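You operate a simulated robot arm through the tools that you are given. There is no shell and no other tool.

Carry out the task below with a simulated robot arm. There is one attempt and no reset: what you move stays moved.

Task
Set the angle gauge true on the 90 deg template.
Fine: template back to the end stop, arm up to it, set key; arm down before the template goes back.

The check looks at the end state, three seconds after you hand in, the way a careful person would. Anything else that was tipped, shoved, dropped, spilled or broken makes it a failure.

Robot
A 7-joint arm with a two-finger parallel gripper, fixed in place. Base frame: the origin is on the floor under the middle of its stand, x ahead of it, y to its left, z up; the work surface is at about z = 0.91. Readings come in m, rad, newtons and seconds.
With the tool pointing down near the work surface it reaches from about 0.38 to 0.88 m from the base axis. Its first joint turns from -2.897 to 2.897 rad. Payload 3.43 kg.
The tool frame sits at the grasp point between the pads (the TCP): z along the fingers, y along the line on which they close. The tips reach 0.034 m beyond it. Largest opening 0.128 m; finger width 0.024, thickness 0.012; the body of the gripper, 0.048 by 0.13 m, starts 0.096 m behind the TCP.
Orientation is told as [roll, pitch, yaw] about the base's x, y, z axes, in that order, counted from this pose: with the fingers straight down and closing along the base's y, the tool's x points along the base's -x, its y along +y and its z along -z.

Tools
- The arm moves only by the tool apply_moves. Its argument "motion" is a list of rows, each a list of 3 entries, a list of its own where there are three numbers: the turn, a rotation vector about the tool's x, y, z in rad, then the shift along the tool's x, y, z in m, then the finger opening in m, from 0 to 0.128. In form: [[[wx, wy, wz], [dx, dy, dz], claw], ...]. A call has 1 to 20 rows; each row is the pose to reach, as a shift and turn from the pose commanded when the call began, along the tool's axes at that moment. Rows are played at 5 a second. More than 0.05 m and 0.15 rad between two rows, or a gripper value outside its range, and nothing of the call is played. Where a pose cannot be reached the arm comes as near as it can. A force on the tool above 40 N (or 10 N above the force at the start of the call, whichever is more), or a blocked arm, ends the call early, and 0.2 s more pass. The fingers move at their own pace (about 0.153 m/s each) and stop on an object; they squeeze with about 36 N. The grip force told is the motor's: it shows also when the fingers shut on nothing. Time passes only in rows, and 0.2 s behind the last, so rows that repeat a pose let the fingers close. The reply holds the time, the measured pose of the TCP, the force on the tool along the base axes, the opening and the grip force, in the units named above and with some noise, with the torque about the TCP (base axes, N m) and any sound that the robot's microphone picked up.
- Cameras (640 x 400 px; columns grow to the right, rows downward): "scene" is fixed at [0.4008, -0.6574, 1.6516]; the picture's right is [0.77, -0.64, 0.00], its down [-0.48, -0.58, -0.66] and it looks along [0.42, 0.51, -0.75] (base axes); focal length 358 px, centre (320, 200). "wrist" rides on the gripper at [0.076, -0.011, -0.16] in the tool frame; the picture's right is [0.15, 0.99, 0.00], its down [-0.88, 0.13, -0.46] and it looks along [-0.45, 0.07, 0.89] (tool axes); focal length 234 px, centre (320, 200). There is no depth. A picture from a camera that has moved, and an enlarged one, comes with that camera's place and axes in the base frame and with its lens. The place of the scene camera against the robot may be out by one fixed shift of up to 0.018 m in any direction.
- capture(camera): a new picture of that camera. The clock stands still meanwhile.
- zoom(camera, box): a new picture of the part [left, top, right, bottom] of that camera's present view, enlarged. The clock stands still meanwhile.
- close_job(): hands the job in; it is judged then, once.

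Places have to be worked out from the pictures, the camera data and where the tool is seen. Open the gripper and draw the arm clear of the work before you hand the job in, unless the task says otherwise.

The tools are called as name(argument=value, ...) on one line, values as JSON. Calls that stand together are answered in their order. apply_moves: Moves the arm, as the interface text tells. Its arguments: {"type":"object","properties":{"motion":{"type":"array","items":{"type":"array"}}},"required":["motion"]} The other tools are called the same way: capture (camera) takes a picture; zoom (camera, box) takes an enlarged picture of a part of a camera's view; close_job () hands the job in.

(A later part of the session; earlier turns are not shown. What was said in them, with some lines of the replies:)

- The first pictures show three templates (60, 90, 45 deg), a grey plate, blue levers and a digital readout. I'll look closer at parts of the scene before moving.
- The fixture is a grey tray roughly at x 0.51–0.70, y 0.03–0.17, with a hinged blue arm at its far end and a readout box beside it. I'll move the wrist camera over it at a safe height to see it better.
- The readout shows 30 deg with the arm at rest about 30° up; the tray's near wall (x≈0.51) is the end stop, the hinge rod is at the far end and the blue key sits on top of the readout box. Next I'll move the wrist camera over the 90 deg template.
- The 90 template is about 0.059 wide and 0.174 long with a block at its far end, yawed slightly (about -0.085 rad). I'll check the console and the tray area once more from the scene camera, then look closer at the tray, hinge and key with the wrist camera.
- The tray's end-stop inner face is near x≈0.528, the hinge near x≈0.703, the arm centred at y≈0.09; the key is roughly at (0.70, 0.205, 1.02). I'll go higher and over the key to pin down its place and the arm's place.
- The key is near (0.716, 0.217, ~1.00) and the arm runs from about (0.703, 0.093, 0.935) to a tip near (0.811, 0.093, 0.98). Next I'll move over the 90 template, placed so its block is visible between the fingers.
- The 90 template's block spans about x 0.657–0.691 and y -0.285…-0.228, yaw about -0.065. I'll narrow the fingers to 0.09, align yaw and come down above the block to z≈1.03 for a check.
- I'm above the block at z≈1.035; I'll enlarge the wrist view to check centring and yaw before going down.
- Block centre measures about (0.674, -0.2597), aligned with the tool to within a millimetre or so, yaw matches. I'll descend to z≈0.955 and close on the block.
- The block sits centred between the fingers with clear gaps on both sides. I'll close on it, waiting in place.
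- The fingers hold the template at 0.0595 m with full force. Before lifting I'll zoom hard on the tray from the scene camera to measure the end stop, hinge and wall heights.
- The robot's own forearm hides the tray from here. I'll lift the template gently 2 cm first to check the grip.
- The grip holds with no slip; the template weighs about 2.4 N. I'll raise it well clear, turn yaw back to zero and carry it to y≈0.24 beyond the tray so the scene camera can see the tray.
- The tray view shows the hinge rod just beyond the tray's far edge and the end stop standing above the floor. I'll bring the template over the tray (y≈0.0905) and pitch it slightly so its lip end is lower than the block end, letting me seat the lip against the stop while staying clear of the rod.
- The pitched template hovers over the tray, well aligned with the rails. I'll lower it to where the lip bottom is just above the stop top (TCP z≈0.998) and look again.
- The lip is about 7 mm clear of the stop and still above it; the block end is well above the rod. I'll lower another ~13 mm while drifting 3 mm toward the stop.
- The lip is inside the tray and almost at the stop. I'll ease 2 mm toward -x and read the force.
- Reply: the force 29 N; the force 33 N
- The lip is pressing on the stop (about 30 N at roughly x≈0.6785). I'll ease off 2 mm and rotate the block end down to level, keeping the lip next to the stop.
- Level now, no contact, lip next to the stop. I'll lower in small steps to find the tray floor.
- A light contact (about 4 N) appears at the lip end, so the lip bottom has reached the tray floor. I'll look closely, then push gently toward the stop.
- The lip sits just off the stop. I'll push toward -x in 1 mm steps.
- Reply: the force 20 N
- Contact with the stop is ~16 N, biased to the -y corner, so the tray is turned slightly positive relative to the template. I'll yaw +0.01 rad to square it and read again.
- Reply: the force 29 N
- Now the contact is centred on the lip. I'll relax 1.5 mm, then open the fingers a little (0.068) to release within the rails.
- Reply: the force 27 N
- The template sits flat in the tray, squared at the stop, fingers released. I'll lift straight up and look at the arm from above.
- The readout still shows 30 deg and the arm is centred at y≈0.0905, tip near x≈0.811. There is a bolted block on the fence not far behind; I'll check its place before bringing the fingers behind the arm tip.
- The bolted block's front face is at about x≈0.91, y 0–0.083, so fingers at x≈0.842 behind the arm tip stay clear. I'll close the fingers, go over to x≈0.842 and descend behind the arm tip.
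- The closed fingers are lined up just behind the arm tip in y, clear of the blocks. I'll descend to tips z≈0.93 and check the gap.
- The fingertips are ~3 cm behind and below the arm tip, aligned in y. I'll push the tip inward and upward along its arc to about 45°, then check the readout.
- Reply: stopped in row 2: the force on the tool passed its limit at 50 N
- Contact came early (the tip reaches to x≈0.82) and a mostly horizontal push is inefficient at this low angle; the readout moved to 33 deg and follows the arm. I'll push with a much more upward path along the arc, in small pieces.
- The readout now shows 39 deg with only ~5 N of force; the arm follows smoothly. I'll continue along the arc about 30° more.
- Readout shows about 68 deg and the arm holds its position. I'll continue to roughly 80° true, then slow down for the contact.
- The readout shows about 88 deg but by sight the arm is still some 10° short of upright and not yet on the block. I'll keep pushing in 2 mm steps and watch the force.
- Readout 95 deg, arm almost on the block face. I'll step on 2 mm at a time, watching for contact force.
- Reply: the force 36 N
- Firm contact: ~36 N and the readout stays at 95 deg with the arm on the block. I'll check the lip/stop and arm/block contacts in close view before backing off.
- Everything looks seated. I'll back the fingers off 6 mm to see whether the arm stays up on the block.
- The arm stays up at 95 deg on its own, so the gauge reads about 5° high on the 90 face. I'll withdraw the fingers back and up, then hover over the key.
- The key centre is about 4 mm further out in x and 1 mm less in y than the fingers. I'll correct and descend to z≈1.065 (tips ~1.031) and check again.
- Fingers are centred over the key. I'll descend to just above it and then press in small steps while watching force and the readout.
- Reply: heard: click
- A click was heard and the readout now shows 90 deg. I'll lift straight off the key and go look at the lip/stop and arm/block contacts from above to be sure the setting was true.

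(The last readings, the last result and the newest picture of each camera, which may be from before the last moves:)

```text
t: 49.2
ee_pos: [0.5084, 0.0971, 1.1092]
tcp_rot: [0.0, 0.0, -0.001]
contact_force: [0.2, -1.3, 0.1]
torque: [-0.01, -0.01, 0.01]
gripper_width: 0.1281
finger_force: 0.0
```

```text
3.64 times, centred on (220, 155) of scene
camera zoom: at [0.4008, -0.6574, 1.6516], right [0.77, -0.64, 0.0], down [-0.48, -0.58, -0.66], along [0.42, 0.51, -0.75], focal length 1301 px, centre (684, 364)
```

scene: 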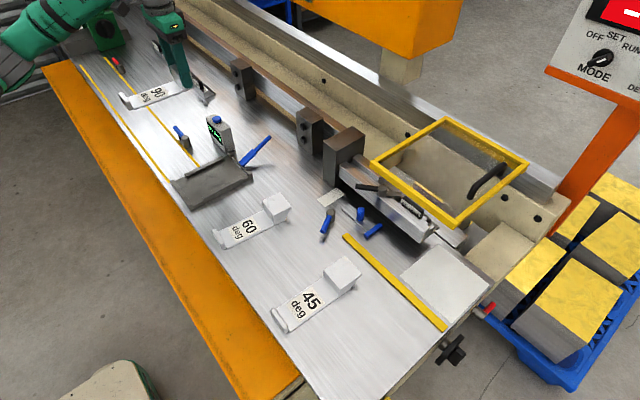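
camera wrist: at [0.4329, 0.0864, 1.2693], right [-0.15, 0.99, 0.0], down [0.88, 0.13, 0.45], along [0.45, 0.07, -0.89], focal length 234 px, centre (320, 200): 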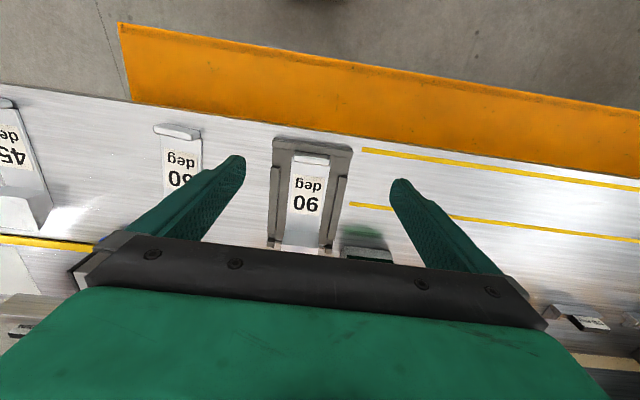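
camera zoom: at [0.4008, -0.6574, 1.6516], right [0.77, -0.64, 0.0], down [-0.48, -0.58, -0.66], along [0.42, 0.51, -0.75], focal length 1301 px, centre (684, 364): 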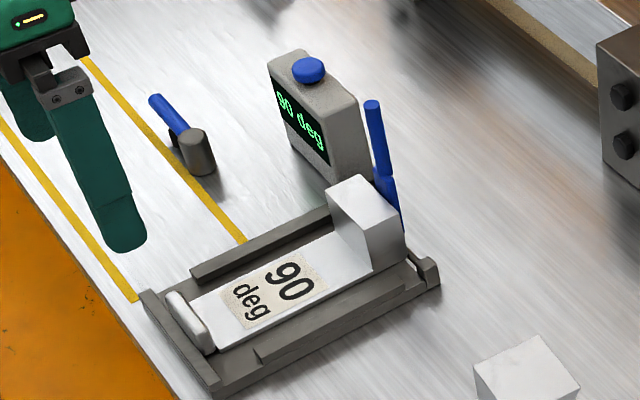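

The close view shows the lip resting along the end stop, parallel to it, and the readout holds 90 deg. Now the arm must come down: I'll close the fingers and bring them to the tray side of the arm's upper end, well above the block.

apply_moves(motion=[[[0, 0, 0], [-0.04, -0.003, 0], 0.08], [[0, 0, 0], [-0.08, -0.006, 0], 0.03], [[0, 0, 0], [-0.12, -0.006, 0], 0.0], [[0, 0, 0], [-0.155, -0.006, 0], 0.0], [[0, 0, 0], [-0.155, -0.006, 0.03], 0.0], [[0, 0, 0], [-0.155, -0.006, 0.05], 0.0], [[0, 0, 0], [-0.155, -0.006, 0.05], 0.0]])

zoom(camera="scene", box=[195, 90, 275, 190])

capture(camera="wrist")

```text
t: 50.8
ee_pos: [0.6625, 0.0926, 1.0602]
tcp_rot: [0.0, 0.002, -0.001]
contact_force: [-0.1, 0.6, -0.1]
torque: [0.01, 0.0, 0.01]
gripper_width: 0.0
finger_force: 32.5
```

```text
4.00 times, centred on (235, 140) of scene
camera zoom: at [0.4008, -0.6574, 1.6516], right [0.77, -0.64, 0.0], down [-0.48, -0.58, -0.66], along [0.42, 0.51, -0.75], focal length 1431 px, centre (660, 440)
```

zoom: 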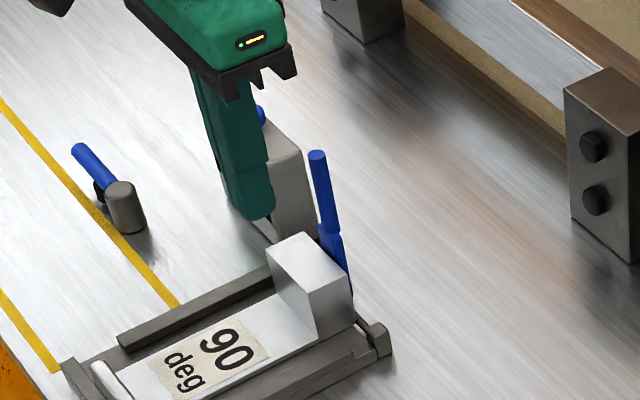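

```text
taken
camera wrist: at [0.5871, 0.0801, 1.22], right [-0.15, 0.99, 0.0], down [0.88, 0.13, 0.45], along [0.45, 0.07, -0.89], focal length 234 px, centre (320, 200)
```

wrist: 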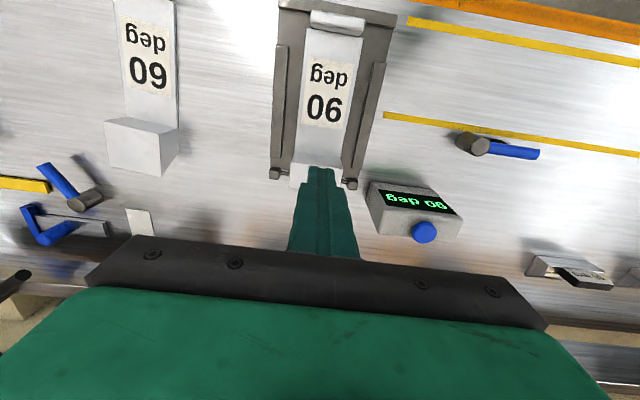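

The fingers are behind the arm top at tips z≈1.025, clear of the block. I'll push the arm outward and down along its arc to about 60° first.

apply_moves(motion=[[[0, 0, 0], [-0.012, 0, 0], 0.0], [[0, 0, 0], [-0.024, 0, 0], 0.0], [[0, 0, 0], [-0.033, 0, 0.0], 0.0], [[0, 0, 0], [-0.0415, 0, 0.0005], 0.0], [[0, 0, 0], [-0.05, 0, 0.002], 0.0], [[0, 0, 0], [-0.0586, 0, 0.004], 0.0], [[0, 0, 0], [-0.067, 0, 0.007], 0.0], [[0, 0, 0], [-0.0748, 0, 0.0104], 0.0], [[0, 0, 0], [-0.0748, 0, 0.0104], 0.0]])

zoom(camera="scene", box=[165, 80, 295, 210])

zoom(camera="wrist", box=[250, 60, 470, 220])

```text
t: 52.8
ee_pos: [0.7377, 0.0909, 1.0496]
tcp_rot: [0.001, 0.002, -0.001]
contact_force: [0.1, -0.1, 0.6]
torque: [0.01, 0.01, 0.0]
gripper_width: 0.0
finger_force: 33.3
```

```text
3.08 times, centred on (230, 145) of scene
camera zoom: at [0.4008, -0.6574, 1.6516], right [0.77, -0.64, 0.0], down [-0.48, -0.58, -0.66], along [0.42, 0.51, -0.75], focal length 1101 px, centre (597, 369)
```

zoom: 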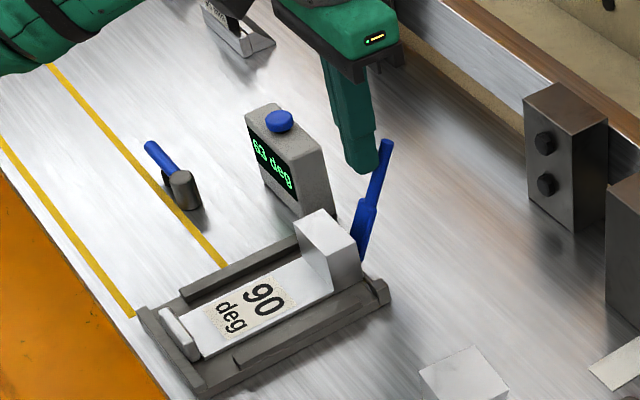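

```text
2.50 times, centred on (360, 140) of wrist
camera zoom: at [0.6628, 0.0797, 1.2094], right [-0.15, 0.99, 0.0], down [0.88, 0.13, 0.45], along [0.45, 0.07, -0.89], focal length 585 px, centre (220, 350)
```

zoom: 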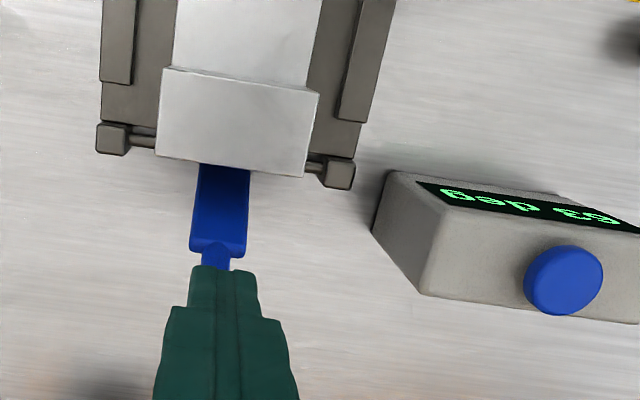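

Readout 63 deg and following. I'll continue down the arc to around 30°.

apply_moves(motion=[[[0, 0, 0], [-0.0078, 0, 0.0042], 0.0], [[0, 0, 0], [-0.0149, 0, 0.0091], 0.0], [[0, 0, 0], [-0.0217, 0, 0.0146], 0.0], [[0, 0, 0], [-0.0279, 0, 0.0207], 0.0], [[0, 0, 0], [-0.0336, 0, 0.0273], 0.0], [[0, 0, 0], [-0.0388, 0, 0.0343], 0.0], [[0, 0, 0], [-0.0388, 0, 0.0343], 0.0]])

zoom(camera="scene", box=[165, 80, 295, 210])

```text
t: 54.4
ee_pos: [0.7774, 0.0918, 1.0128]
tcp_rot: [0.0, 0.001, 0.0]
contact_force: [-0.5, 0.1, 0.0]
torque: [-0.02, -0.01, 0.01]
gripper_width: 0.0
finger_force: 33.4
```

```text
3.08 times, centred on (230, 145) of scene
camera zoom: at [0.4008, -0.6574, 1.6516], right [0.77, -0.64, 0.0], down [-0.48, -0.58, -0.66], along [0.42, 0.51, -0.75], focal length 1101 px, centre (597, 369)
```

zoom: 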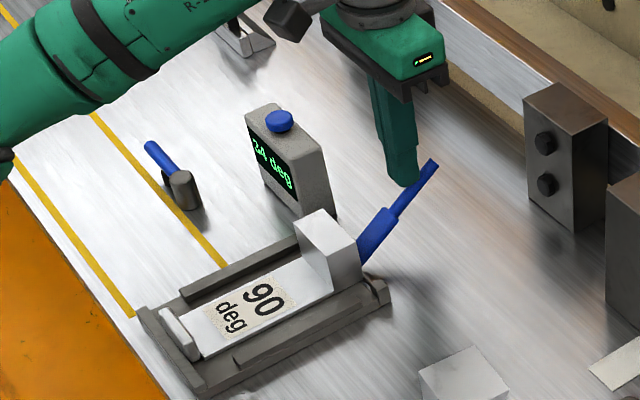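

I'll enlarge the readout to tell the figure exactly before the last bit.

zoom(camera="scene", box=[205, 110, 245, 155])

```text
8.89 times, centred on (225, 132) of scene
camera zoom: at [0.4008, -0.6574, 1.6516], right [0.77, -0.64, 0.0], down [-0.48, -0.58, -0.66], along [0.42, 0.51, -0.75], focal length 3180 px, centre (1164, 800)
```

zoom: 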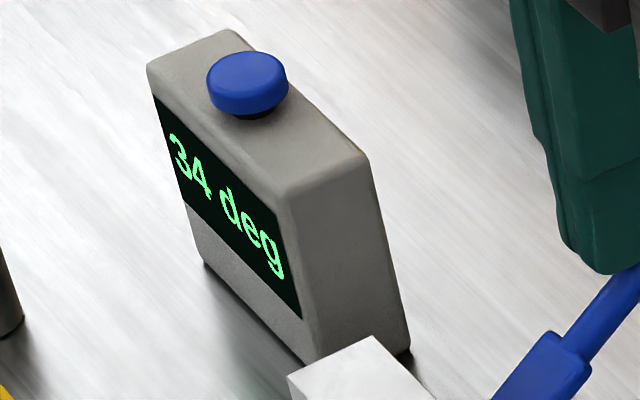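

It reads 34 deg; the original rest was about 5° below its old reading of 30, i.e. ~25 now. I'll ease down ~6° in small steps and check force.

apply_moves(motion=[[[0, 0, 0], [-0.0015, 0, 0.0022], 0.0], [[0, 0, 0], [-0.0028, 0, 0.0044], 0.0], [[0, 0, 0], [-0.0045, 0, 0.0075], 0.0], [[0, 0, 0], [-0.0045, 0, 0.0075], 0.0]])

zoom(camera="scene", box=[205, 110, 245, 155])

```text
t: 55.4
ee_pos: [0.7809, 0.0907, 1.007]
tcp_rot: [0.001, 0.002, 0.0]
contact_force: [0.2, 0.2, 0.2]
torque: [-0.01, 0.0, 0.02]
gripper_width: 0.0
finger_force: 33.1
```

```text
8.89 times, centred on (225, 132) of scene
camera zoom: at [0.4008, -0.6574, 1.6516], right [0.77, -0.64, 0.0], down [-0.48, -0.58, -0.66], along [0.42, 0.51, -0.75], focal length 3180 px, centre (1164, 800)
```

zoom: 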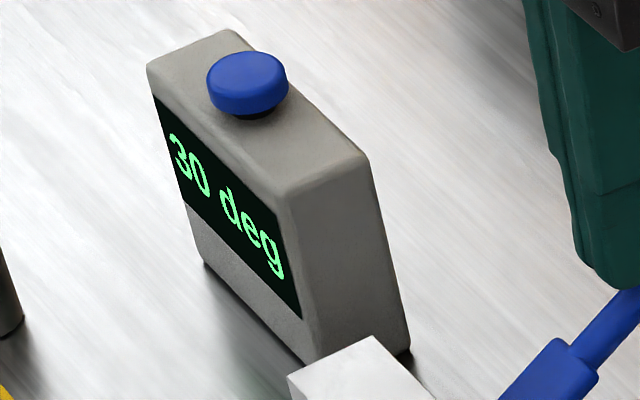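

Reading 30 now, with no resistance. I'll continue a few more degrees in small steps.

apply_moves(motion=[[[0, 0, 0], [-0.0012, 0, 0.0025], 0.0], [[0, 0, 0], [-0.0023, 0, 0.005], 0.0], [[0, 0, 0], [-0.0023, 0, 0.005], 0.0]])

zoom(camera="scene", box=[205, 110, 245, 155])

zoom(camera="scene", box=[220, 100, 300, 190])

```text
t: 56.2
ee_pos: [0.7848, 0.0904, 1.0016]
tcp_rot: [0.0, 0.002, -0.001]
contact_force: [-0.7, -0.1, 0.0]
torque: [-0.01, 0.01, 0.0]
gripper_width: 0.0001
finger_force: 32.9
```

```text
8.89 times, centred on (225, 132) of scene
camera zoom: at [0.4008, -0.6574, 1.6516], right [0.77, -0.64, 0.0], down [-0.48, -0.58, -0.66], along [0.42, 0.51, -0.75], focal length 3180 px, centre (1164, 800)
```

zoom: 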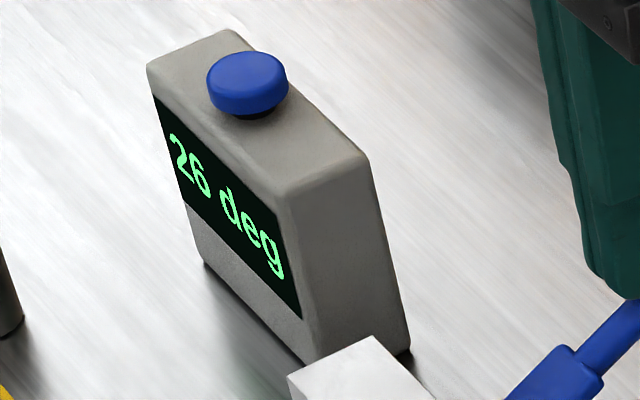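

```text
4.44 times, centred on (260, 145) of scene
camera zoom: at [0.4008, -0.6574, 1.6516], right [0.77, -0.64, 0.0], down [-0.48, -0.58, -0.66], along [0.42, 0.51, -0.75], focal length 1590 px, centre (587, 444)
```

zoom: 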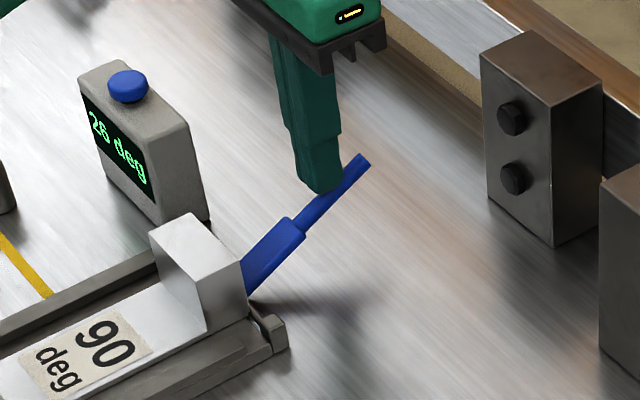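

Reading 26. One more small nudge, watching for the rest stop by force.

apply_moves(motion=[[[0, 0, 0], [-0.0004, 0, 0.001], 0.0], [[0, 0, 0], [-0.0008, 0, 0.002], 0.0], [[0, 0, 0], [-0.0008, 0, 0.002], 0.0]])

zoom(camera="scene", box=[205, 110, 245, 155])

```text
t: 57.0
ee_pos: [0.7846, 0.0898, 1.0]
tcp_rot: [-0.001, 0.003, -0.002]
contact_force: [0.1, 0.3, -0.5]
torque: [0.0, 0.03, 0.0]
gripper_width: 0.0
finger_force: 33.0
```

```text
8.89 times, centred on (225, 132) of scene
camera zoom: at [0.4008, -0.6574, 1.6516], right [0.77, -0.64, 0.0], down [-0.48, -0.58, -0.66], along [0.42, 0.51, -0.75], focal length 3180 px, centre (1164, 800)
```

zoom: 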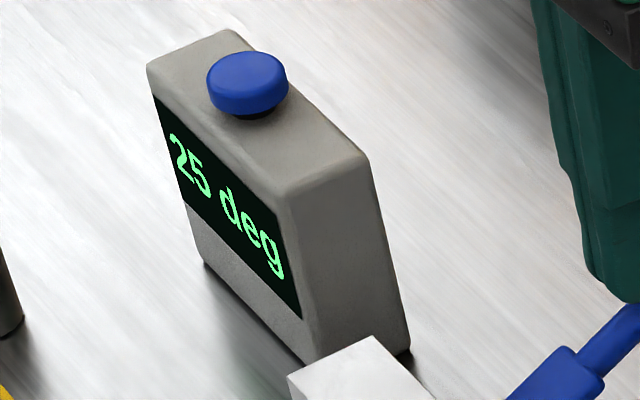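

It reads 25 deg, matching the original rest. One last 1 mm nudge to see if it is on its stop.

apply_moves(motion=[[[0, 0, 0], [-0.0003, 0, 0.001], 0.0], [[0, 0, 0], [-0.0003, 0, 0.001], 0.0]])

zoom(camera="scene", box=[205, 110, 245, 155])

```text
t: 57.6
ee_pos: [0.7854, 0.0913, 0.9997]
tcp_rot: [0.001, 0.002, -0.003]
contact_force: [0.2, 0.8, 0.2]
torque: [-0.01, 0.0, 0.03]
gripper_width: 0.0
finger_force: 32.7
```

```text
8.89 times, centred on (225, 132) of scene
camera zoom: at [0.4008, -0.6574, 1.6516], right [0.77, -0.64, 0.0], down [-0.48, -0.58, -0.66], along [0.42, 0.51, -0.75], focal length 3180 px, centre (1164, 800)
```

zoom: 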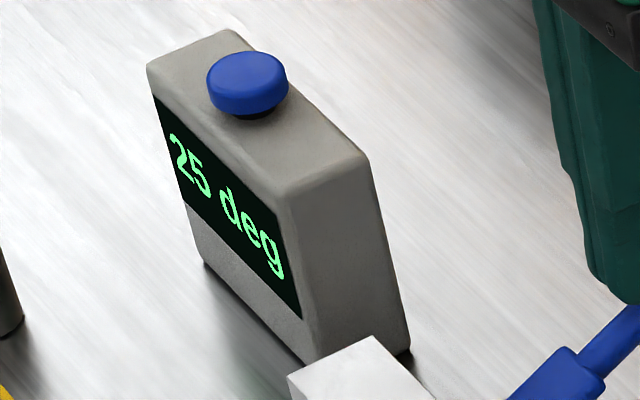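

The arm is down at 25 deg. I'll lift straight up, move back over the block, and open the fingers to 0.08 for regripping.

apply_moves(motion=[[[0, 0, 0], [0, 0, -0.03], 0.0], [[0, 0, 0], [0, 0, -0.07], 0.0], [[0, 0, 0], [0, 0, -0.11], 0.0], [[0, 0, 0], [0.02, 0, -0.13], 0.03], [[0, 0, -0.005], [0.06, 0, -0.13], 0.06], [[0, 0, -0.01], [0.104, 0, -0.13], 0.08], [[0, 0, -0.01], [0.104, 0, -0.09], 0.08], [[0, 0, -0.01], [0.104, 0, -0.051], 0.08], [[0, 0, -0.01], [0.104, 0, -0.051], 0.08]])

zoom(camera="wrist", box=[230, 80, 410, 230])

zoom(camera="scene", box=[165, 80, 295, 210])

```text
t: 59.6
ee_pos: [0.6783, 0.0914, 1.0484]
tcp_rot: [-0.001, 0.001, 0.009]
contact_force: [-0.3, 0.0, 0.4]
torque: [0.02, -0.01, -0.01]
gripper_width: 0.0798
finger_force: 0.1
```

```text
2.67 times, centred on (320, 155) of wrist
camera zoom: at [0.6028, 0.0773, 1.2078], right [-0.16, 0.99, 0.0], down [0.88, 0.14, 0.45], along [0.45, 0.07, -0.89], focal length 624 px, centre (320, 320)
```

zoom: 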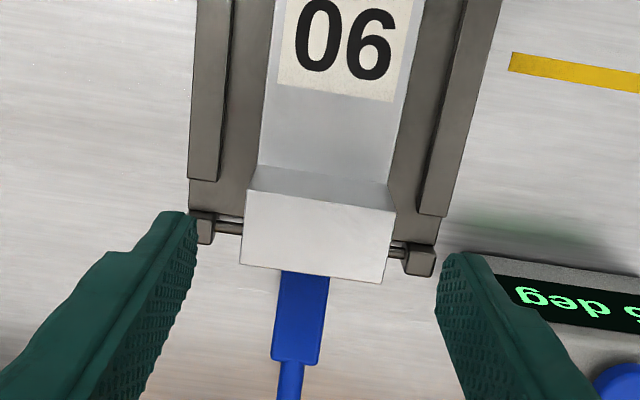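

```text
3.08 times, centred on (230, 145) of scene
camera zoom: at [0.4008, -0.6574, 1.6516], right [0.77, -0.64, 0.0], down [-0.48, -0.58, -0.66], along [0.42, 0.51, -0.75], focal length 1101 px, centre (597, 369)
```

zoom: 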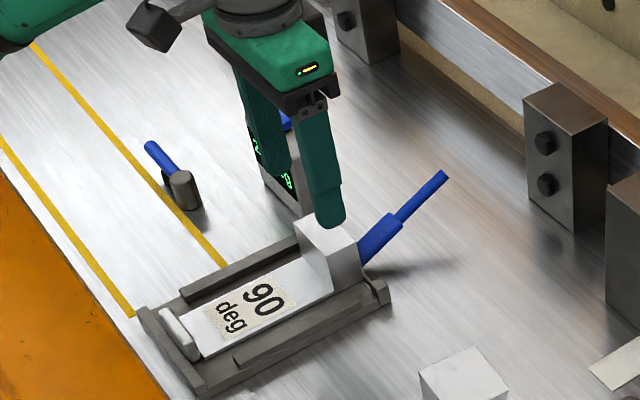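

The block is centred between the fingers; the arm is clear. I'll shift 5 mm in +x, descend to z≈0.975 (tips above the rails) and close.

apply_moves(motion=[[[0, 0, 0], [-0.005, 0, 0.03], 0.08], [[0, 0, 0], [-0.005, 0, 0.06], 0.08], [[0, 0, 0], [-0.005, 0, 0.0748], 0.08], [[0, 0, 0], [-0.005, 0, 0.0748], 0.08]])

zoom(camera="scene", box=[205, 110, 275, 190])

zoom(camera="wrist", box=[230, 80, 410, 230])

```text
t: 60.6
ee_pos: [0.6856, 0.0899, 0.9741]
tcp_rot: [-0.002, 0.001, 0.009]
contact_force: [-0.1, -0.3, 0.2]
torque: [0.03, 0.0, -0.01]
gripper_width: 0.0801
finger_force: 0.1
```

```text
5.00 times, centred on (240, 150) of scene
camera zoom: at [0.4008, -0.6574, 1.6516], right [0.77, -0.64, 0.0], down [-0.48, -0.58, -0.66], along [0.42, 0.51, -0.75], focal length 1788 px, centre (720, 450)
```

zoom: 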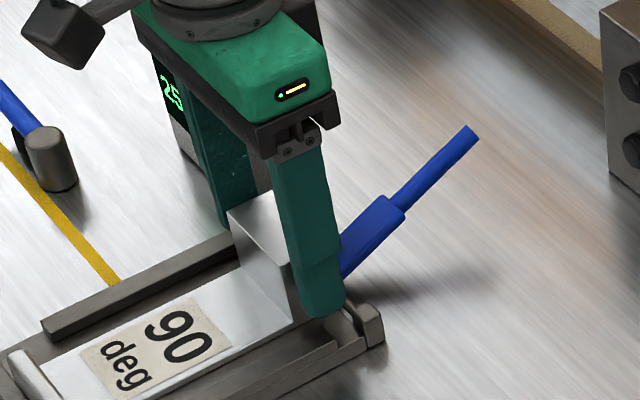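

```text
2.67 times, centred on (320, 155) of wrist
camera zoom: at [0.61, 0.078, 1.133], right [-0.16, 0.99, 0.0], down [0.88, 0.14, 0.45], along [0.45, 0.07, -0.89], focal length 624 px, centre (320, 320)
```

zoom: 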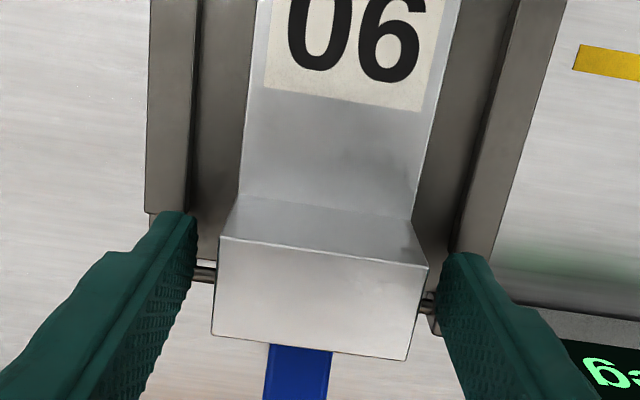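

Both fingers straddle the block symmetrically above the rails. Closing now, then a small lift to check.

apply_moves(motion=[[[0, 0, 0], [0, 0, 0], 0.066], [[0, 0, 0], [0, 0, 0], 0.058], [[0, 0, 0], [0, 0, 0], 0.045], [[0, 0, 0], [0, 0, 0], 0.045], [[0, 0, 0], [0, 0, 0], 0.045]])

zoom(camera="wrist", box=[230, 80, 410, 230])

```text
t: 61.8
ee_pos: [0.6871, 0.0898, 0.9727]
tcp_rot: [0.0, 0.002, 0.009]
contact_force: [0.9, 0.4, 0.8]
torque: [0.0, -0.11, -0.14]
gripper_width: 0.0593
finger_force: 36.7
```

```text
2.67 times, centred on (320, 155) of wrist
camera zoom: at [0.6101, 0.0781, 1.1332], right [-0.16, 0.99, 0.0], down [0.88, 0.14, 0.45], along [0.45, 0.07, -0.89], focal length 624 px, centre (320, 320)
```

zoom: 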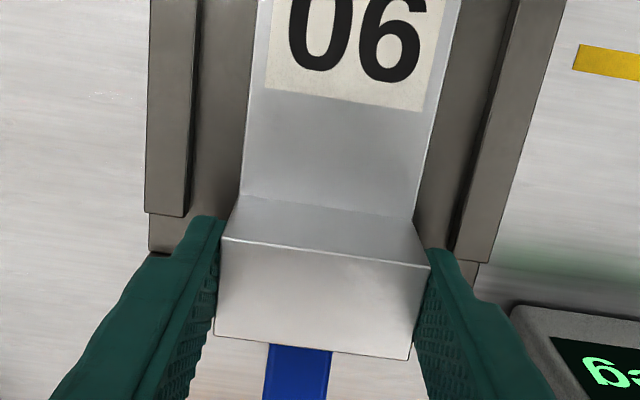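

Gripped at 0.0593 m. I'll lift slowly and watch the force.

apply_moves(motion=[[[0, 0, 0], [0, 0, -0.002], 0.045], [[0, 0, 0], [0, 0, -0.006], 0.045], [[0, 0, 0], [0, 0, -0.012], 0.045], [[0, 0, 0], [0, 0, -0.02], 0.045], [[0, 0, 0], [0, 0, -0.03], 0.045], [[0, 0, 0], [0, 0, -0.03], 0.045]])

zoom(camera="scene", box=[165, 80, 295, 210])

zoom(camera="wrist", box=[230, 80, 410, 230])

```text
t: 63.2
ee_pos: [0.6872, 0.0909, 1.0053]
tcp_rot: [0.001, 0.003, 0.008]
contact_force: [-0.1, -0.6, -2.0]
torque: [-0.01, -0.06, -0.01]
gripper_width: 0.0595
finger_force: 36.3
```

```text
3.08 times, centred on (230, 145) of scene
camera zoom: at [0.4008, -0.6574, 1.6516], right [0.77, -0.64, 0.0], down [-0.48, -0.58, -0.66], along [0.42, 0.51, -0.75], focal length 1101 px, centre (597, 369)
```

zoom: 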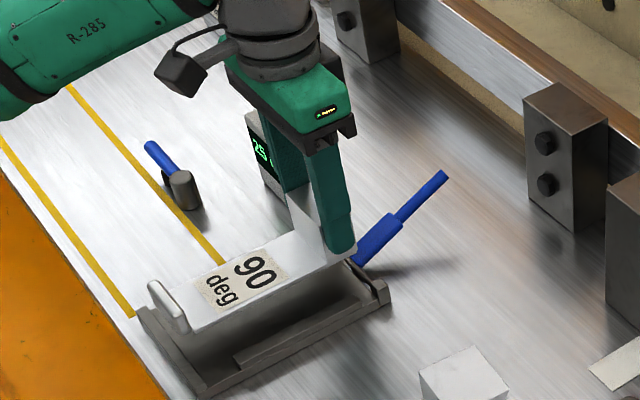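

```text
2.67 times, centred on (320, 155) of wrist
camera zoom: at [0.6109, 0.0794, 1.1655], right [-0.16, 0.99, 0.0], down [0.88, 0.14, 0.45], along [0.45, 0.07, -0.89], focal length 624 px, centre (320, 320)
```

zoom: 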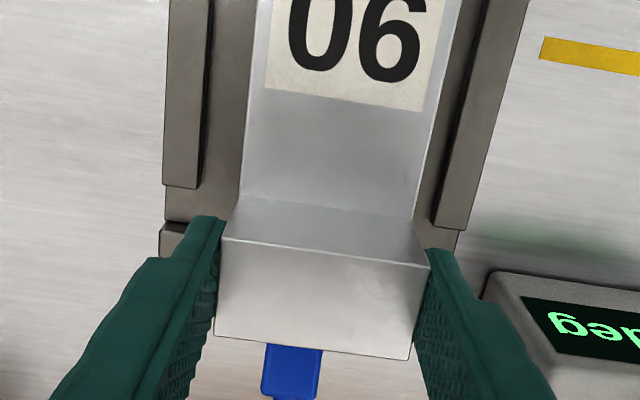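

Clean lift and the template sits in the grip exactly as it did at first pickup, only 9 mm lower. I'll raise it, carry it back to its original spot (x 0.672, y -0.260, yaw -0.07) and stop above.

apply_moves(motion=[[[0, 0, 0], [0, 0, -0.04], 0.045], [[0, 0, 0], [0, 0, -0.08], 0.045], [[0, 0, 0], [0, 0, -0.12], 0.045], [[0, 0, 0], [0, -0.01, -0.155], 0.045], [[0, 0, 0.01], [0.002, -0.045, -0.155], 0.045], [[0, 0, 0.02], [0.004, -0.085, -0.155], 0.045], [[0, 0, 0.03], [0.006, -0.125, -0.155], 0.045], [[0, 0, 0.04], [0.009, -0.165, -0.155], 0.045], [[0, 0, 0.05], [0.011, -0.205, -0.155], 0.045], [[0, 0, 0.06], [0.013, -0.245, -0.155], 0.045], [[0, 0, 0.07], [0.015, -0.285, -0.155], 0.045], [[0, 0, 0.08], [0.017, -0.32, -0.155], 0.045], [[0, 0, 0.08], [0.019, -0.3501, -0.145], 0.045], [[0, 0, 0.08], [0.019, -0.3501, -0.105], 0.045], [[0, 0, 0.08], [0.019, -0.3501, -0.075], 0.045], [[0, 0, 0.08], [0.019, -0.3501, -0.075], 0.045]])

capture(camera="wrist")

zoom(camera="scene", box=[210, 170, 370, 310])

```text
t: 66.6
ee_pos: [0.6702, -0.2577, 1.0799]
tcp_rot: [0.0, 0.001, -0.072]
contact_force: [0.4, 0.3, -2.8]
torque: [0.0, -0.08, 0.03]
gripper_width: 0.0596
finger_force: 35.8
```

```text
taken
camera wrist: at [0.5943, -0.2641, 1.2402], right [-0.08, 1.0, 0.0], down [0.89, 0.07, 0.45], along [0.45, 0.03, -0.89], focal length 234 px, centre (320, 200)
```

wrist: 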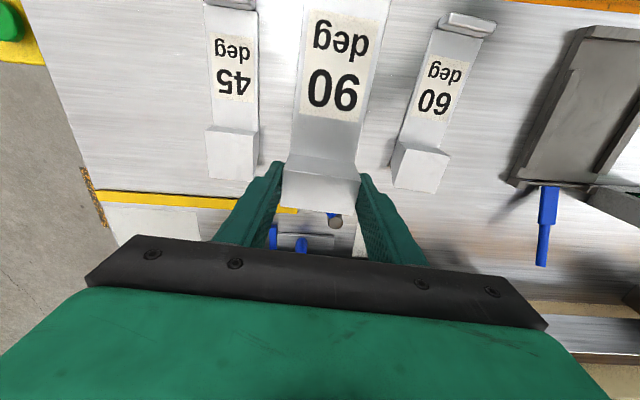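

```text
2.86 times, centred on (290, 240) of scene
camera zoom: at [0.4008, -0.6574, 1.6516], right [0.77, -0.64, 0.0], down [-0.48, -0.58, -0.66], along [0.42, 0.51, -0.75], focal length 1022 px, centre (406, 86)
```

zoom: 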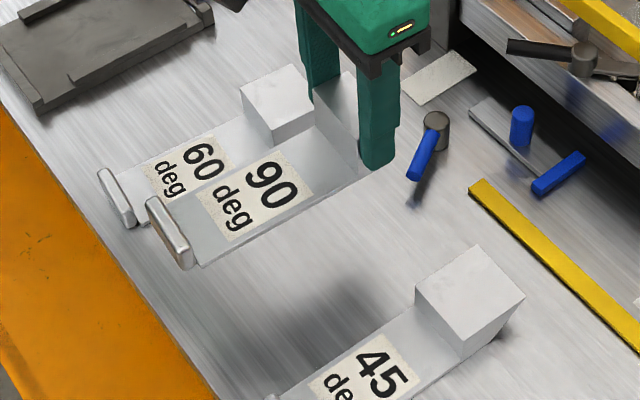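

Above the original spot now. I'll lower to ~6 mm above the bench and compare with the earlier scene picture.

apply_moves(motion=[[[0, 0, 0], [0, 0, 0.035], 0.045], [[0, 0, 0], [0, 0, 0.07], 0.045], [[0, 0, 0], [0, 0, 0.1], 0.045], [[0, 0, 0], [0, 0, 0.11], 0.045], [[0, 0, 0], [0, 0, 0.11], 0.045]])

zoom(camera="scene", box=[230, 210, 330, 300])

capture(camera="wrist")

```text
t: 67.8
ee_pos: [0.6695, -0.2577, 0.971]
tcp_rot: [0.002, 0.001, -0.072]
contact_force: [-0.6, 0.2, -2.4]
torque: [-0.02, -0.1, 0.02]
gripper_width: 0.0593
finger_force: 35.5
```

```text
4.44 times, centred on (280, 255) of scene
camera zoom: at [0.4008, -0.6574, 1.6516], right [0.77, -0.64, 0.0], down [-0.48, -0.58, -0.66], along [0.42, 0.51, -0.75], focal length 1590 px, centre (498, -44)
```

zoom: 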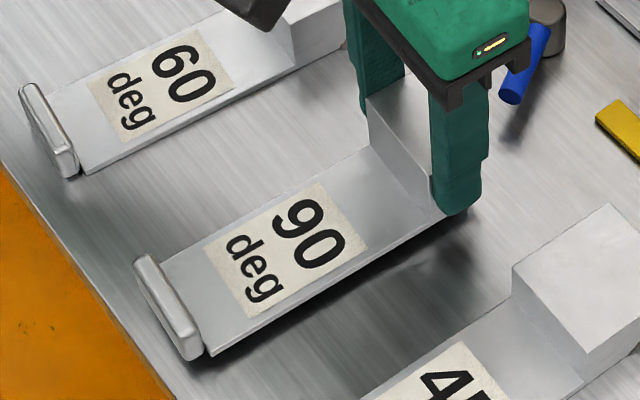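

```text
taken
camera wrist: at [0.5937, -0.2639, 1.1304], right [-0.08, 1.0, 0.0], down [0.89, 0.07, 0.45], along [0.45, 0.03, -0.89], focal length 234 px, centre (320, 200)
```

wrist: 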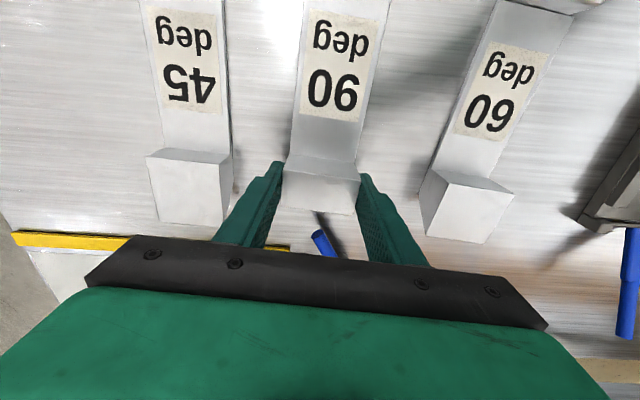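

Compared with the first picture, the template is about 4 mm short in x and ~3 mm high in y (my commanded pose had taken on some reading noise). I'll correct that before setting it down.

apply_moves(motion=[[[0, 0, 0], [-0.0042, -0.0024, 0], 0.045], [[0, 0, 0], [-0.0042, -0.0024, 0.003], 0.045], [[0, 0, 0], [-0.0042, -0.0024, 0.003], 0.045]])

zoom(camera="scene", box=[230, 210, 330, 300])

```text
t: 68.6
ee_pos: [0.6742, -0.2607, 0.9666]
tcp_rot: [0.001, 0.001, -0.072]
contact_force: [-0.1, 0.5, -2.4]
torque: [0.0, -0.11, 0.02]
gripper_width: 0.0597
finger_force: 36.5
```

```text
4.44 times, centred on (280, 255) of scene
camera zoom: at [0.4008, -0.6574, 1.6516], right [0.77, -0.64, 0.0], down [-0.48, -0.58, -0.66], along [0.42, 0.51, -0.75], focal length 1590 px, centre (498, -44)
```

zoom: 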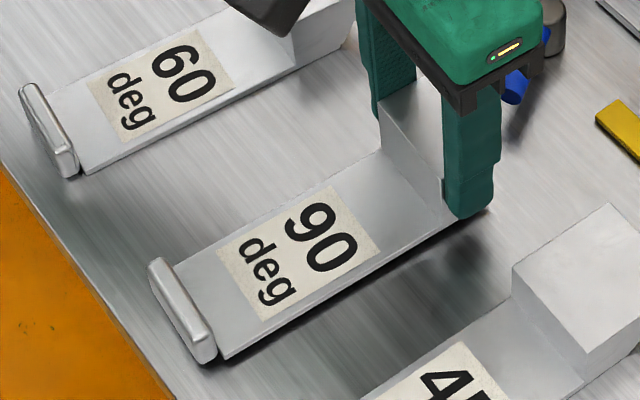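

It now matches the original picture to within a couple of millimetres. I'll lower in 1 mm steps until it touches the bench.

apply_moves(motion=[[[0, 0, 0], [0, 0, 0.001], 0.045], [[0, 0, 0], [0, 0, 0.002], 0.045], [[0, 0, 0], [0, 0, 0.002], 0.045]])

apply_moves(motion=[[[0, 0, 0], [0, 0, 0.001], 0.045], [[0, 0, 0], [0, 0, 0.001], 0.045]])

```text
t: 69.4
ee_pos: [0.6737, -0.2632, 0.9649]
tcp_rot: [-0.001, 0.003, -0.072]
contact_force: [1.2, -0.6, -3.1]
torque: [0.0, -0.1, 0.0]
gripper_width: 0.0596
finger_force: 35.3
```

```text
t: 70.0
ee_pos: [0.6733, -0.2631, 0.9643]
tcp_rot: [0.0, 0.001, -0.071]
contact_force: [0.1, 0.4, -2.8]
torque: [-0.04, -0.08, 0.02]
gripper_width: 0.0596
finger_force: 35.9
```

Still carrying its full weight, no contact yet. A bit further down.

apply_moves(motion=[[[0, 0, 0], [0, 0, 0.001], 0.045], [[0, 0, 0], [0, 0, 0.001], 0.045]])

apply_moves(motion=[[[0, 0, 0], [0, 0, 0.001], 0.045], [[0, 0, 0], [0, 0, 0.001], 0.045]])

zoom(camera="scene", box=[230, 210, 330, 300])

```text
t: 70.6
ee_pos: [0.6729, -0.2627, 0.9624]
tcp_rot: [0.0, 0.001, -0.071]
contact_force: [0.1, -0.8, -2.3]
torque: [-0.03, -0.09, -0.01]
gripper_width: 0.0593
finger_force: 36.2
```

```text
t: 71.2
ee_pos: [0.6733, -0.2633, 0.9625]
tcp_rot: [0.001, 0.0, -0.072]
contact_force: [-0.2, -0.1, -2.0]
torque: [0.01, -0.07, 0.0]
gripper_width: 0.0593
finger_force: 36.2
```

```text
4.44 times, centred on (280, 255) of scene
camera zoom: at [0.4008, -0.6574, 1.6516], right [0.77, -0.64, 0.0], down [-0.48, -0.58, -0.66], along [0.42, 0.51, -0.75], focal length 1590 px, centre (498, -44)
```

zoom: 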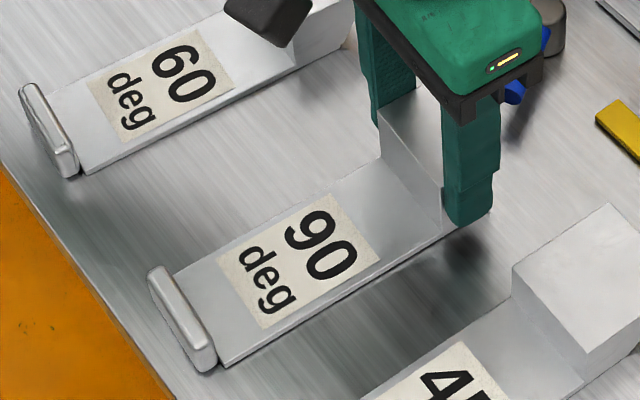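

Still ~1–2 mm to go. Continuing down in 1 mm steps.

apply_moves(motion=[[[0, 0, 0], [0, 0, 0.001], 0.045], [[0, 0, 0], [0, 0, 0.001], 0.045]])

apply_moves(motion=[[[0, 0, 0], [0, 0, 0.001], 0.045], [[0, 0, 0], [0, 0, 0.001], 0.045]])

```text
t: 71.8
ee_pos: [0.674, -0.2603, 0.9625]
tcp_rot: [-0.002, 0.0, -0.071]
contact_force: [-1.2, -0.3, -1.2]
torque: [0.02, 0.21, 0.11]
gripper_width: 0.0595
finger_force: 35.7
```

```text
t: 72.4
ee_pos: [0.6747, -0.2609, 0.9622]
tcp_rot: [0.001, 0.0, -0.07]
contact_force: [-4.3, 4.5, 12.0]
torque: [0.34, 1.12, -0.33]
gripper_width: 0.0596
finger_force: 35.7
```

The template is on the bench (12 N). I'll relax 1 mm and open the fingers.

apply_moves(motion=[[[0, 0, 0], [0, 0, -0.001], 0.045], [[0, 0, 0], [0, 0, -0.001], 0.045]])

apply_moves(motion=[[[0, 0, 0], [0, 0, 0], 0.062], [[0, 0, 0], [0, 0, 0], 0.07], [[0, 0, 0], [0, 0, 0], 0.085], [[0, 0, 0], [0, 0, 0], 0.09], [[0, 0, 0], [0, 0, 0], 0.09]])

zoom(camera="scene", box=[230, 210, 330, 300])

zoom(camera="wrist", box=[230, 80, 410, 230])

```text
t: 73.0
ee_pos: [0.6744, -0.2617, 0.9604]
tcp_rot: [-0.001, 0.001, -0.068]
contact_force: [-1.2, 2.4, 9.6]
torque: [0.24, 0.03, -0.07]
gripper_width: 0.0596
finger_force: 36.1
```

```text
t: 74.2
ee_pos: [0.6739, -0.2618, 0.9607]
tcp_rot: [0.001, 0.001, -0.071]
contact_force: [-0.1, 0.0, -0.7]
torque: [-0.02, 0.0, -0.03]
gripper_width: 0.0898
finger_force: 0.0
```

```text
4.44 times, centred on (280, 255) of scene
camera zoom: at [0.4008, -0.6574, 1.6516], right [0.77, -0.64, 0.0], down [-0.48, -0.58, -0.66], along [0.42, 0.51, -0.75], focal length 1590 px, centre (498, -44)
```

zoom: 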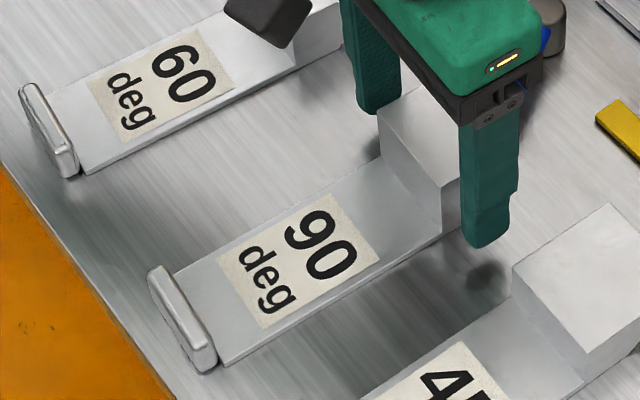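

```text
2.67 times, centred on (320, 155) of wrist
camera zoom: at [0.5971, -0.2683, 1.1209], right [-0.08, 1.0, 0.0], down [0.89, 0.07, 0.45], along [0.45, 0.03, -0.89], focal length 624 px, centre (320, 320)
```

zoom: 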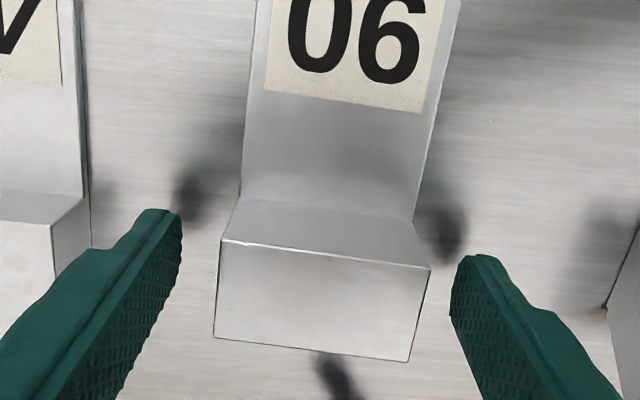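

The template is released in its place. I'll lift straight up and draw back to the starting area.

apply_moves(motion=[[[0, 0, 0], [0, 0, -0.03], 0.09], [[0, 0, 0], [0, 0, -0.07], 0.09], [[0, 0, 0], [0, 0, -0.11], 0.09], [[0, 0, 0], [0, 0, -0.15], 0.09], [[0, 0, -0.02], [0, 0, -0.19], 0.1], [[0, 0, -0.04], [0.04, 0.02, -0.22], 0.128], [[0, 0, -0.06], [0.08, 0.04, -0.24], 0.128], [[0, 0, -0.07], [0.12, 0.06, -0.25], 0.128], [[0, 0, -0.07], [0.14, 0.09, -0.26], 0.128], [[0, 0, -0.07], [0.14, 0.09, -0.26], 0.128]])

capture(camera="scene")

capture(camera="wrist")

zoom(camera="scene", box=[200, 170, 400, 340])

zoom(camera="scene", box=[160, 90, 290, 210])

```text
refused: row 6 steps farther than a row can; nothing moved
```

```text
taken
```

scene: 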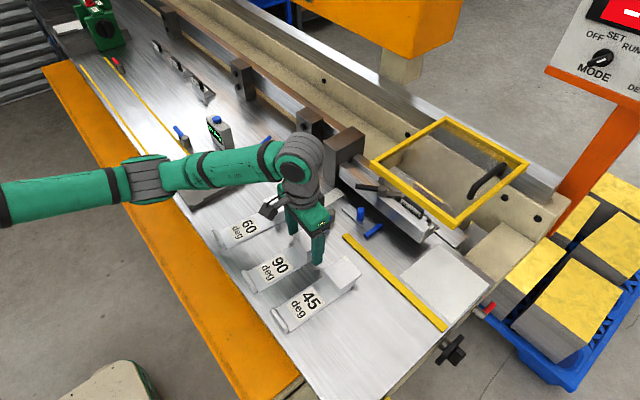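

```text
taken
camera wrist: at [0.5971, -0.2683, 1.1209], right [-0.08, 1.0, 0.0], down [0.89, 0.07, 0.45], along [0.45, 0.03, -0.89], focal length 234 px, centre (320, 200)
```

wrist: 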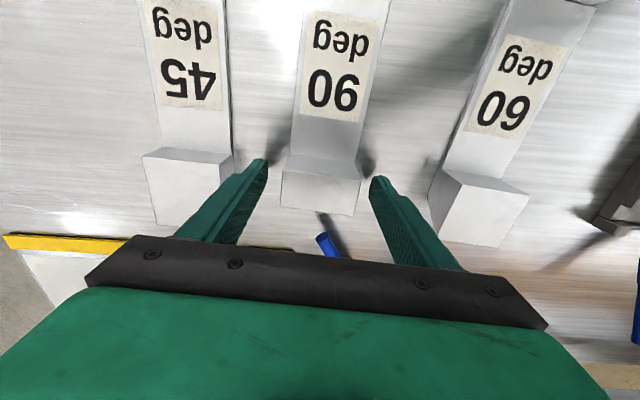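

```text
2.35 times, centred on (300, 255) of scene
camera zoom: at [0.4008, -0.6574, 1.6516], right [0.77, -0.64, 0.0], down [-0.48, -0.58, -0.66], along [0.42, 0.51, -0.75], focal length 842 px, centre (367, 71)
```

zoom: 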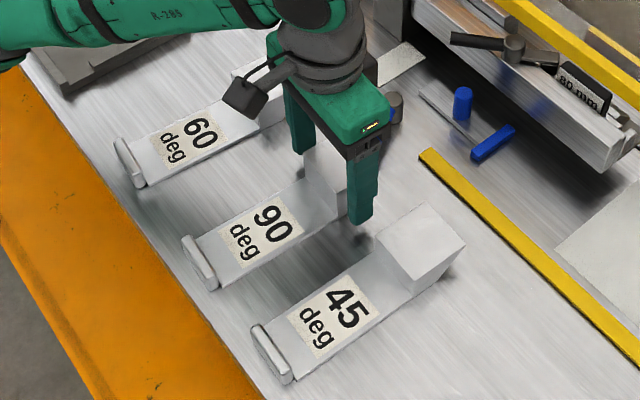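

```text
3.33 times, centred on (225, 150) of scene
camera zoom: at [0.4008, -0.6574, 1.6516], right [0.77, -0.64, 0.0], down [-0.48, -0.58, -0.66], along [0.42, 0.51, -0.75], focal length 1192 px, centre (637, 367)
```

zoom: 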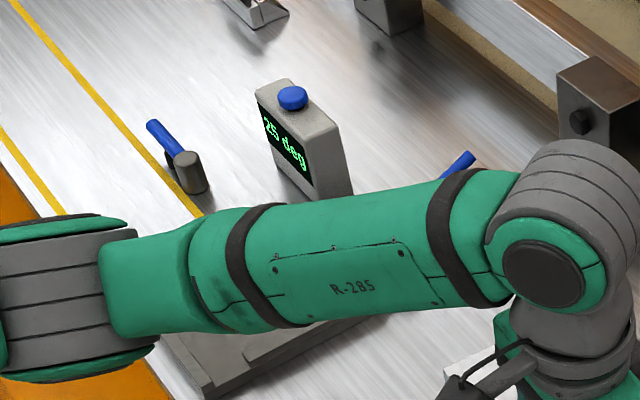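

One row was too long a step, so nothing moved; I'll repeat the withdrawal with shorter steps.

apply_moves(motion=[[[0, 0, 0], [0, 0, -0.02], 0.09], [[0, 0, 0], [0, 0, -0.06], 0.09], [[0, 0, 0], [0, 0, -0.1], 0.09], [[0, 0, 0], [0, 0, -0.14], 0.09], [[0, 0, -0.02], [0, 0, -0.18], 0.1], [[0, 0, -0.04], [0.025, 0.01, -0.21], 0.128], [[0, 0, -0.06], [0.055, 0.03, -0.235], 0.128], [[0, 0, -0.07], [0.085, 0.05, -0.25], 0.128], [[0, 0, -0.07], [0.115, 0.08, -0.26], 0.128], [[0, 0, -0.07], [0.12, 0.12, -0.26], 0.128], [[0, 0, -0.07], [0.12, 0.16, -0.26], 0.128], [[0, 0, -0.07], [0.12, 0.16, -0.26], 0.128]])

capture(camera="scene")

zoom(camera="scene", box=[200, 170, 400, 340])

zoom(camera="scene", box=[230, 210, 330, 300])

capture(camera="wrist")

```text
t: 76.8
ee_pos: [0.5637, -0.0958, 1.2198]
tcp_rot: [0.0, 0.003, -0.003]
contact_force: [1.2, -0.6, 0.7]
torque: [-0.01, -0.01, 0.02]
gripper_width: 0.1282
finger_force: 0.0
```

```text
taken
```

scene: 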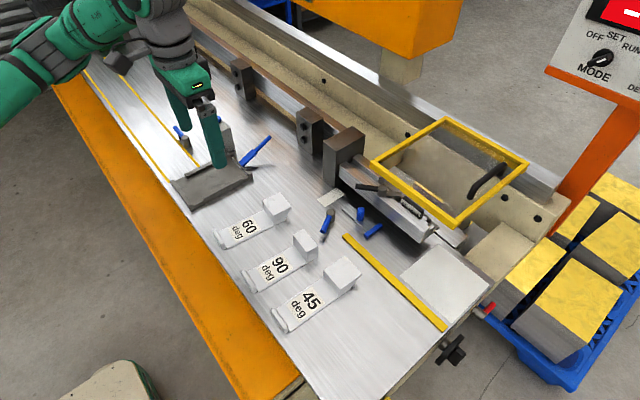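

```text
2.35 times, centred on (300, 255) of scene
camera zoom: at [0.4008, -0.6574, 1.6516], right [0.77, -0.64, 0.0], down [-0.48, -0.58, -0.66], along [0.42, 0.51, -0.75], focal length 842 px, centre (367, 71)
```

zoom: 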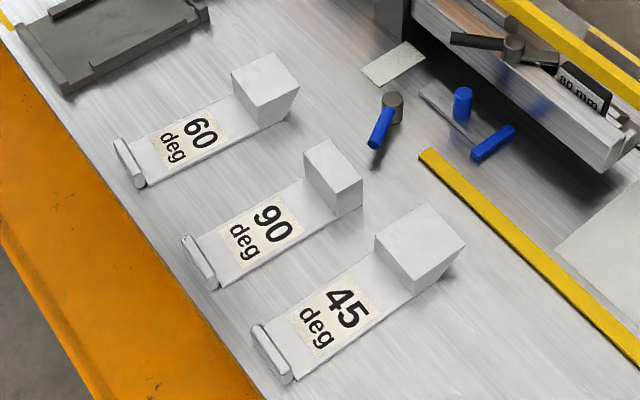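

```text
4.44 times, centred on (280, 255) of scene
camera zoom: at [0.4008, -0.6574, 1.6516], right [0.77, -0.64, 0.0], down [-0.48, -0.58, -0.66], along [0.42, 0.51, -0.75], focal length 1590 px, centre (498, -44)
```

zoom: 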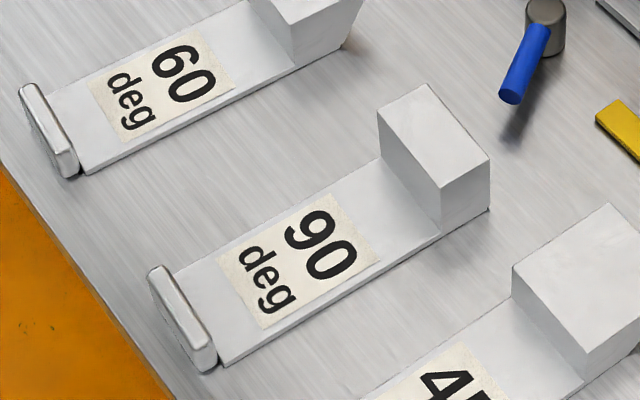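

```text
taken
camera wrist: at [0.4883, -0.1074, 1.3808], right [-0.14, 0.99, 0.0], down [0.88, 0.13, 0.45], along [0.45, 0.07, -0.89], focal length 234 px, centre (320, 200)
```

wrist: 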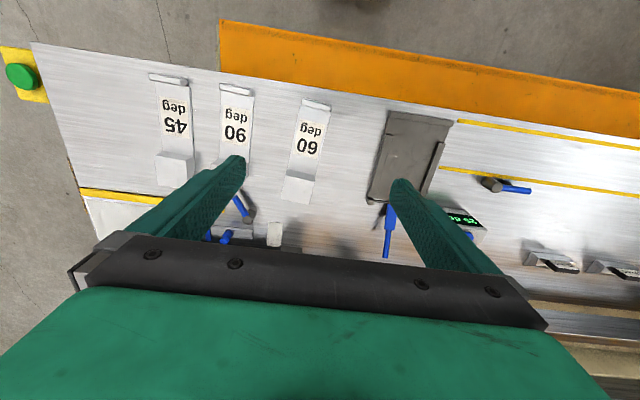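

The 90 template is back in its original place to within ~2 mm. The arm is down with the readout showing 25 deg, the tray and other items look unmoved, and the gripper is open and clear. I'm handing in.

close_job()

```text
The job is handed in.
```

I set the angle gauge on the 90 deg template and handed the job in.

- **Template:** I pushed the 90 deg template back until it pressed on the end stop. A close view showed its lip parallel to the stop and touching it.
- **Setting:** With the arm raised firmly against the block, the readout showed 95 deg, about 5° high. I pressed the set key, heard a click, and it changed to 90 deg.
- **Arm down:** I lowered the arm before moving the template. It now reads 25 deg, which matches its old rest reading of 30 less the 5° correction. I felt no rest stop there, so that reading is the only sign it is fully down.
- **Template back:** The 90 deg template is back within about 2 mm of where it started.

The gripper is open and clear of the work. In the final pictures the tray and everything else look unmoved. I only set the gauge at 90 deg and did not check it against the 60 or 45 deg templates.

While I was raising the arm, one push stopped at the 50 N force limit. I carried on with a more upward path and saw no sign that anything had shifted.
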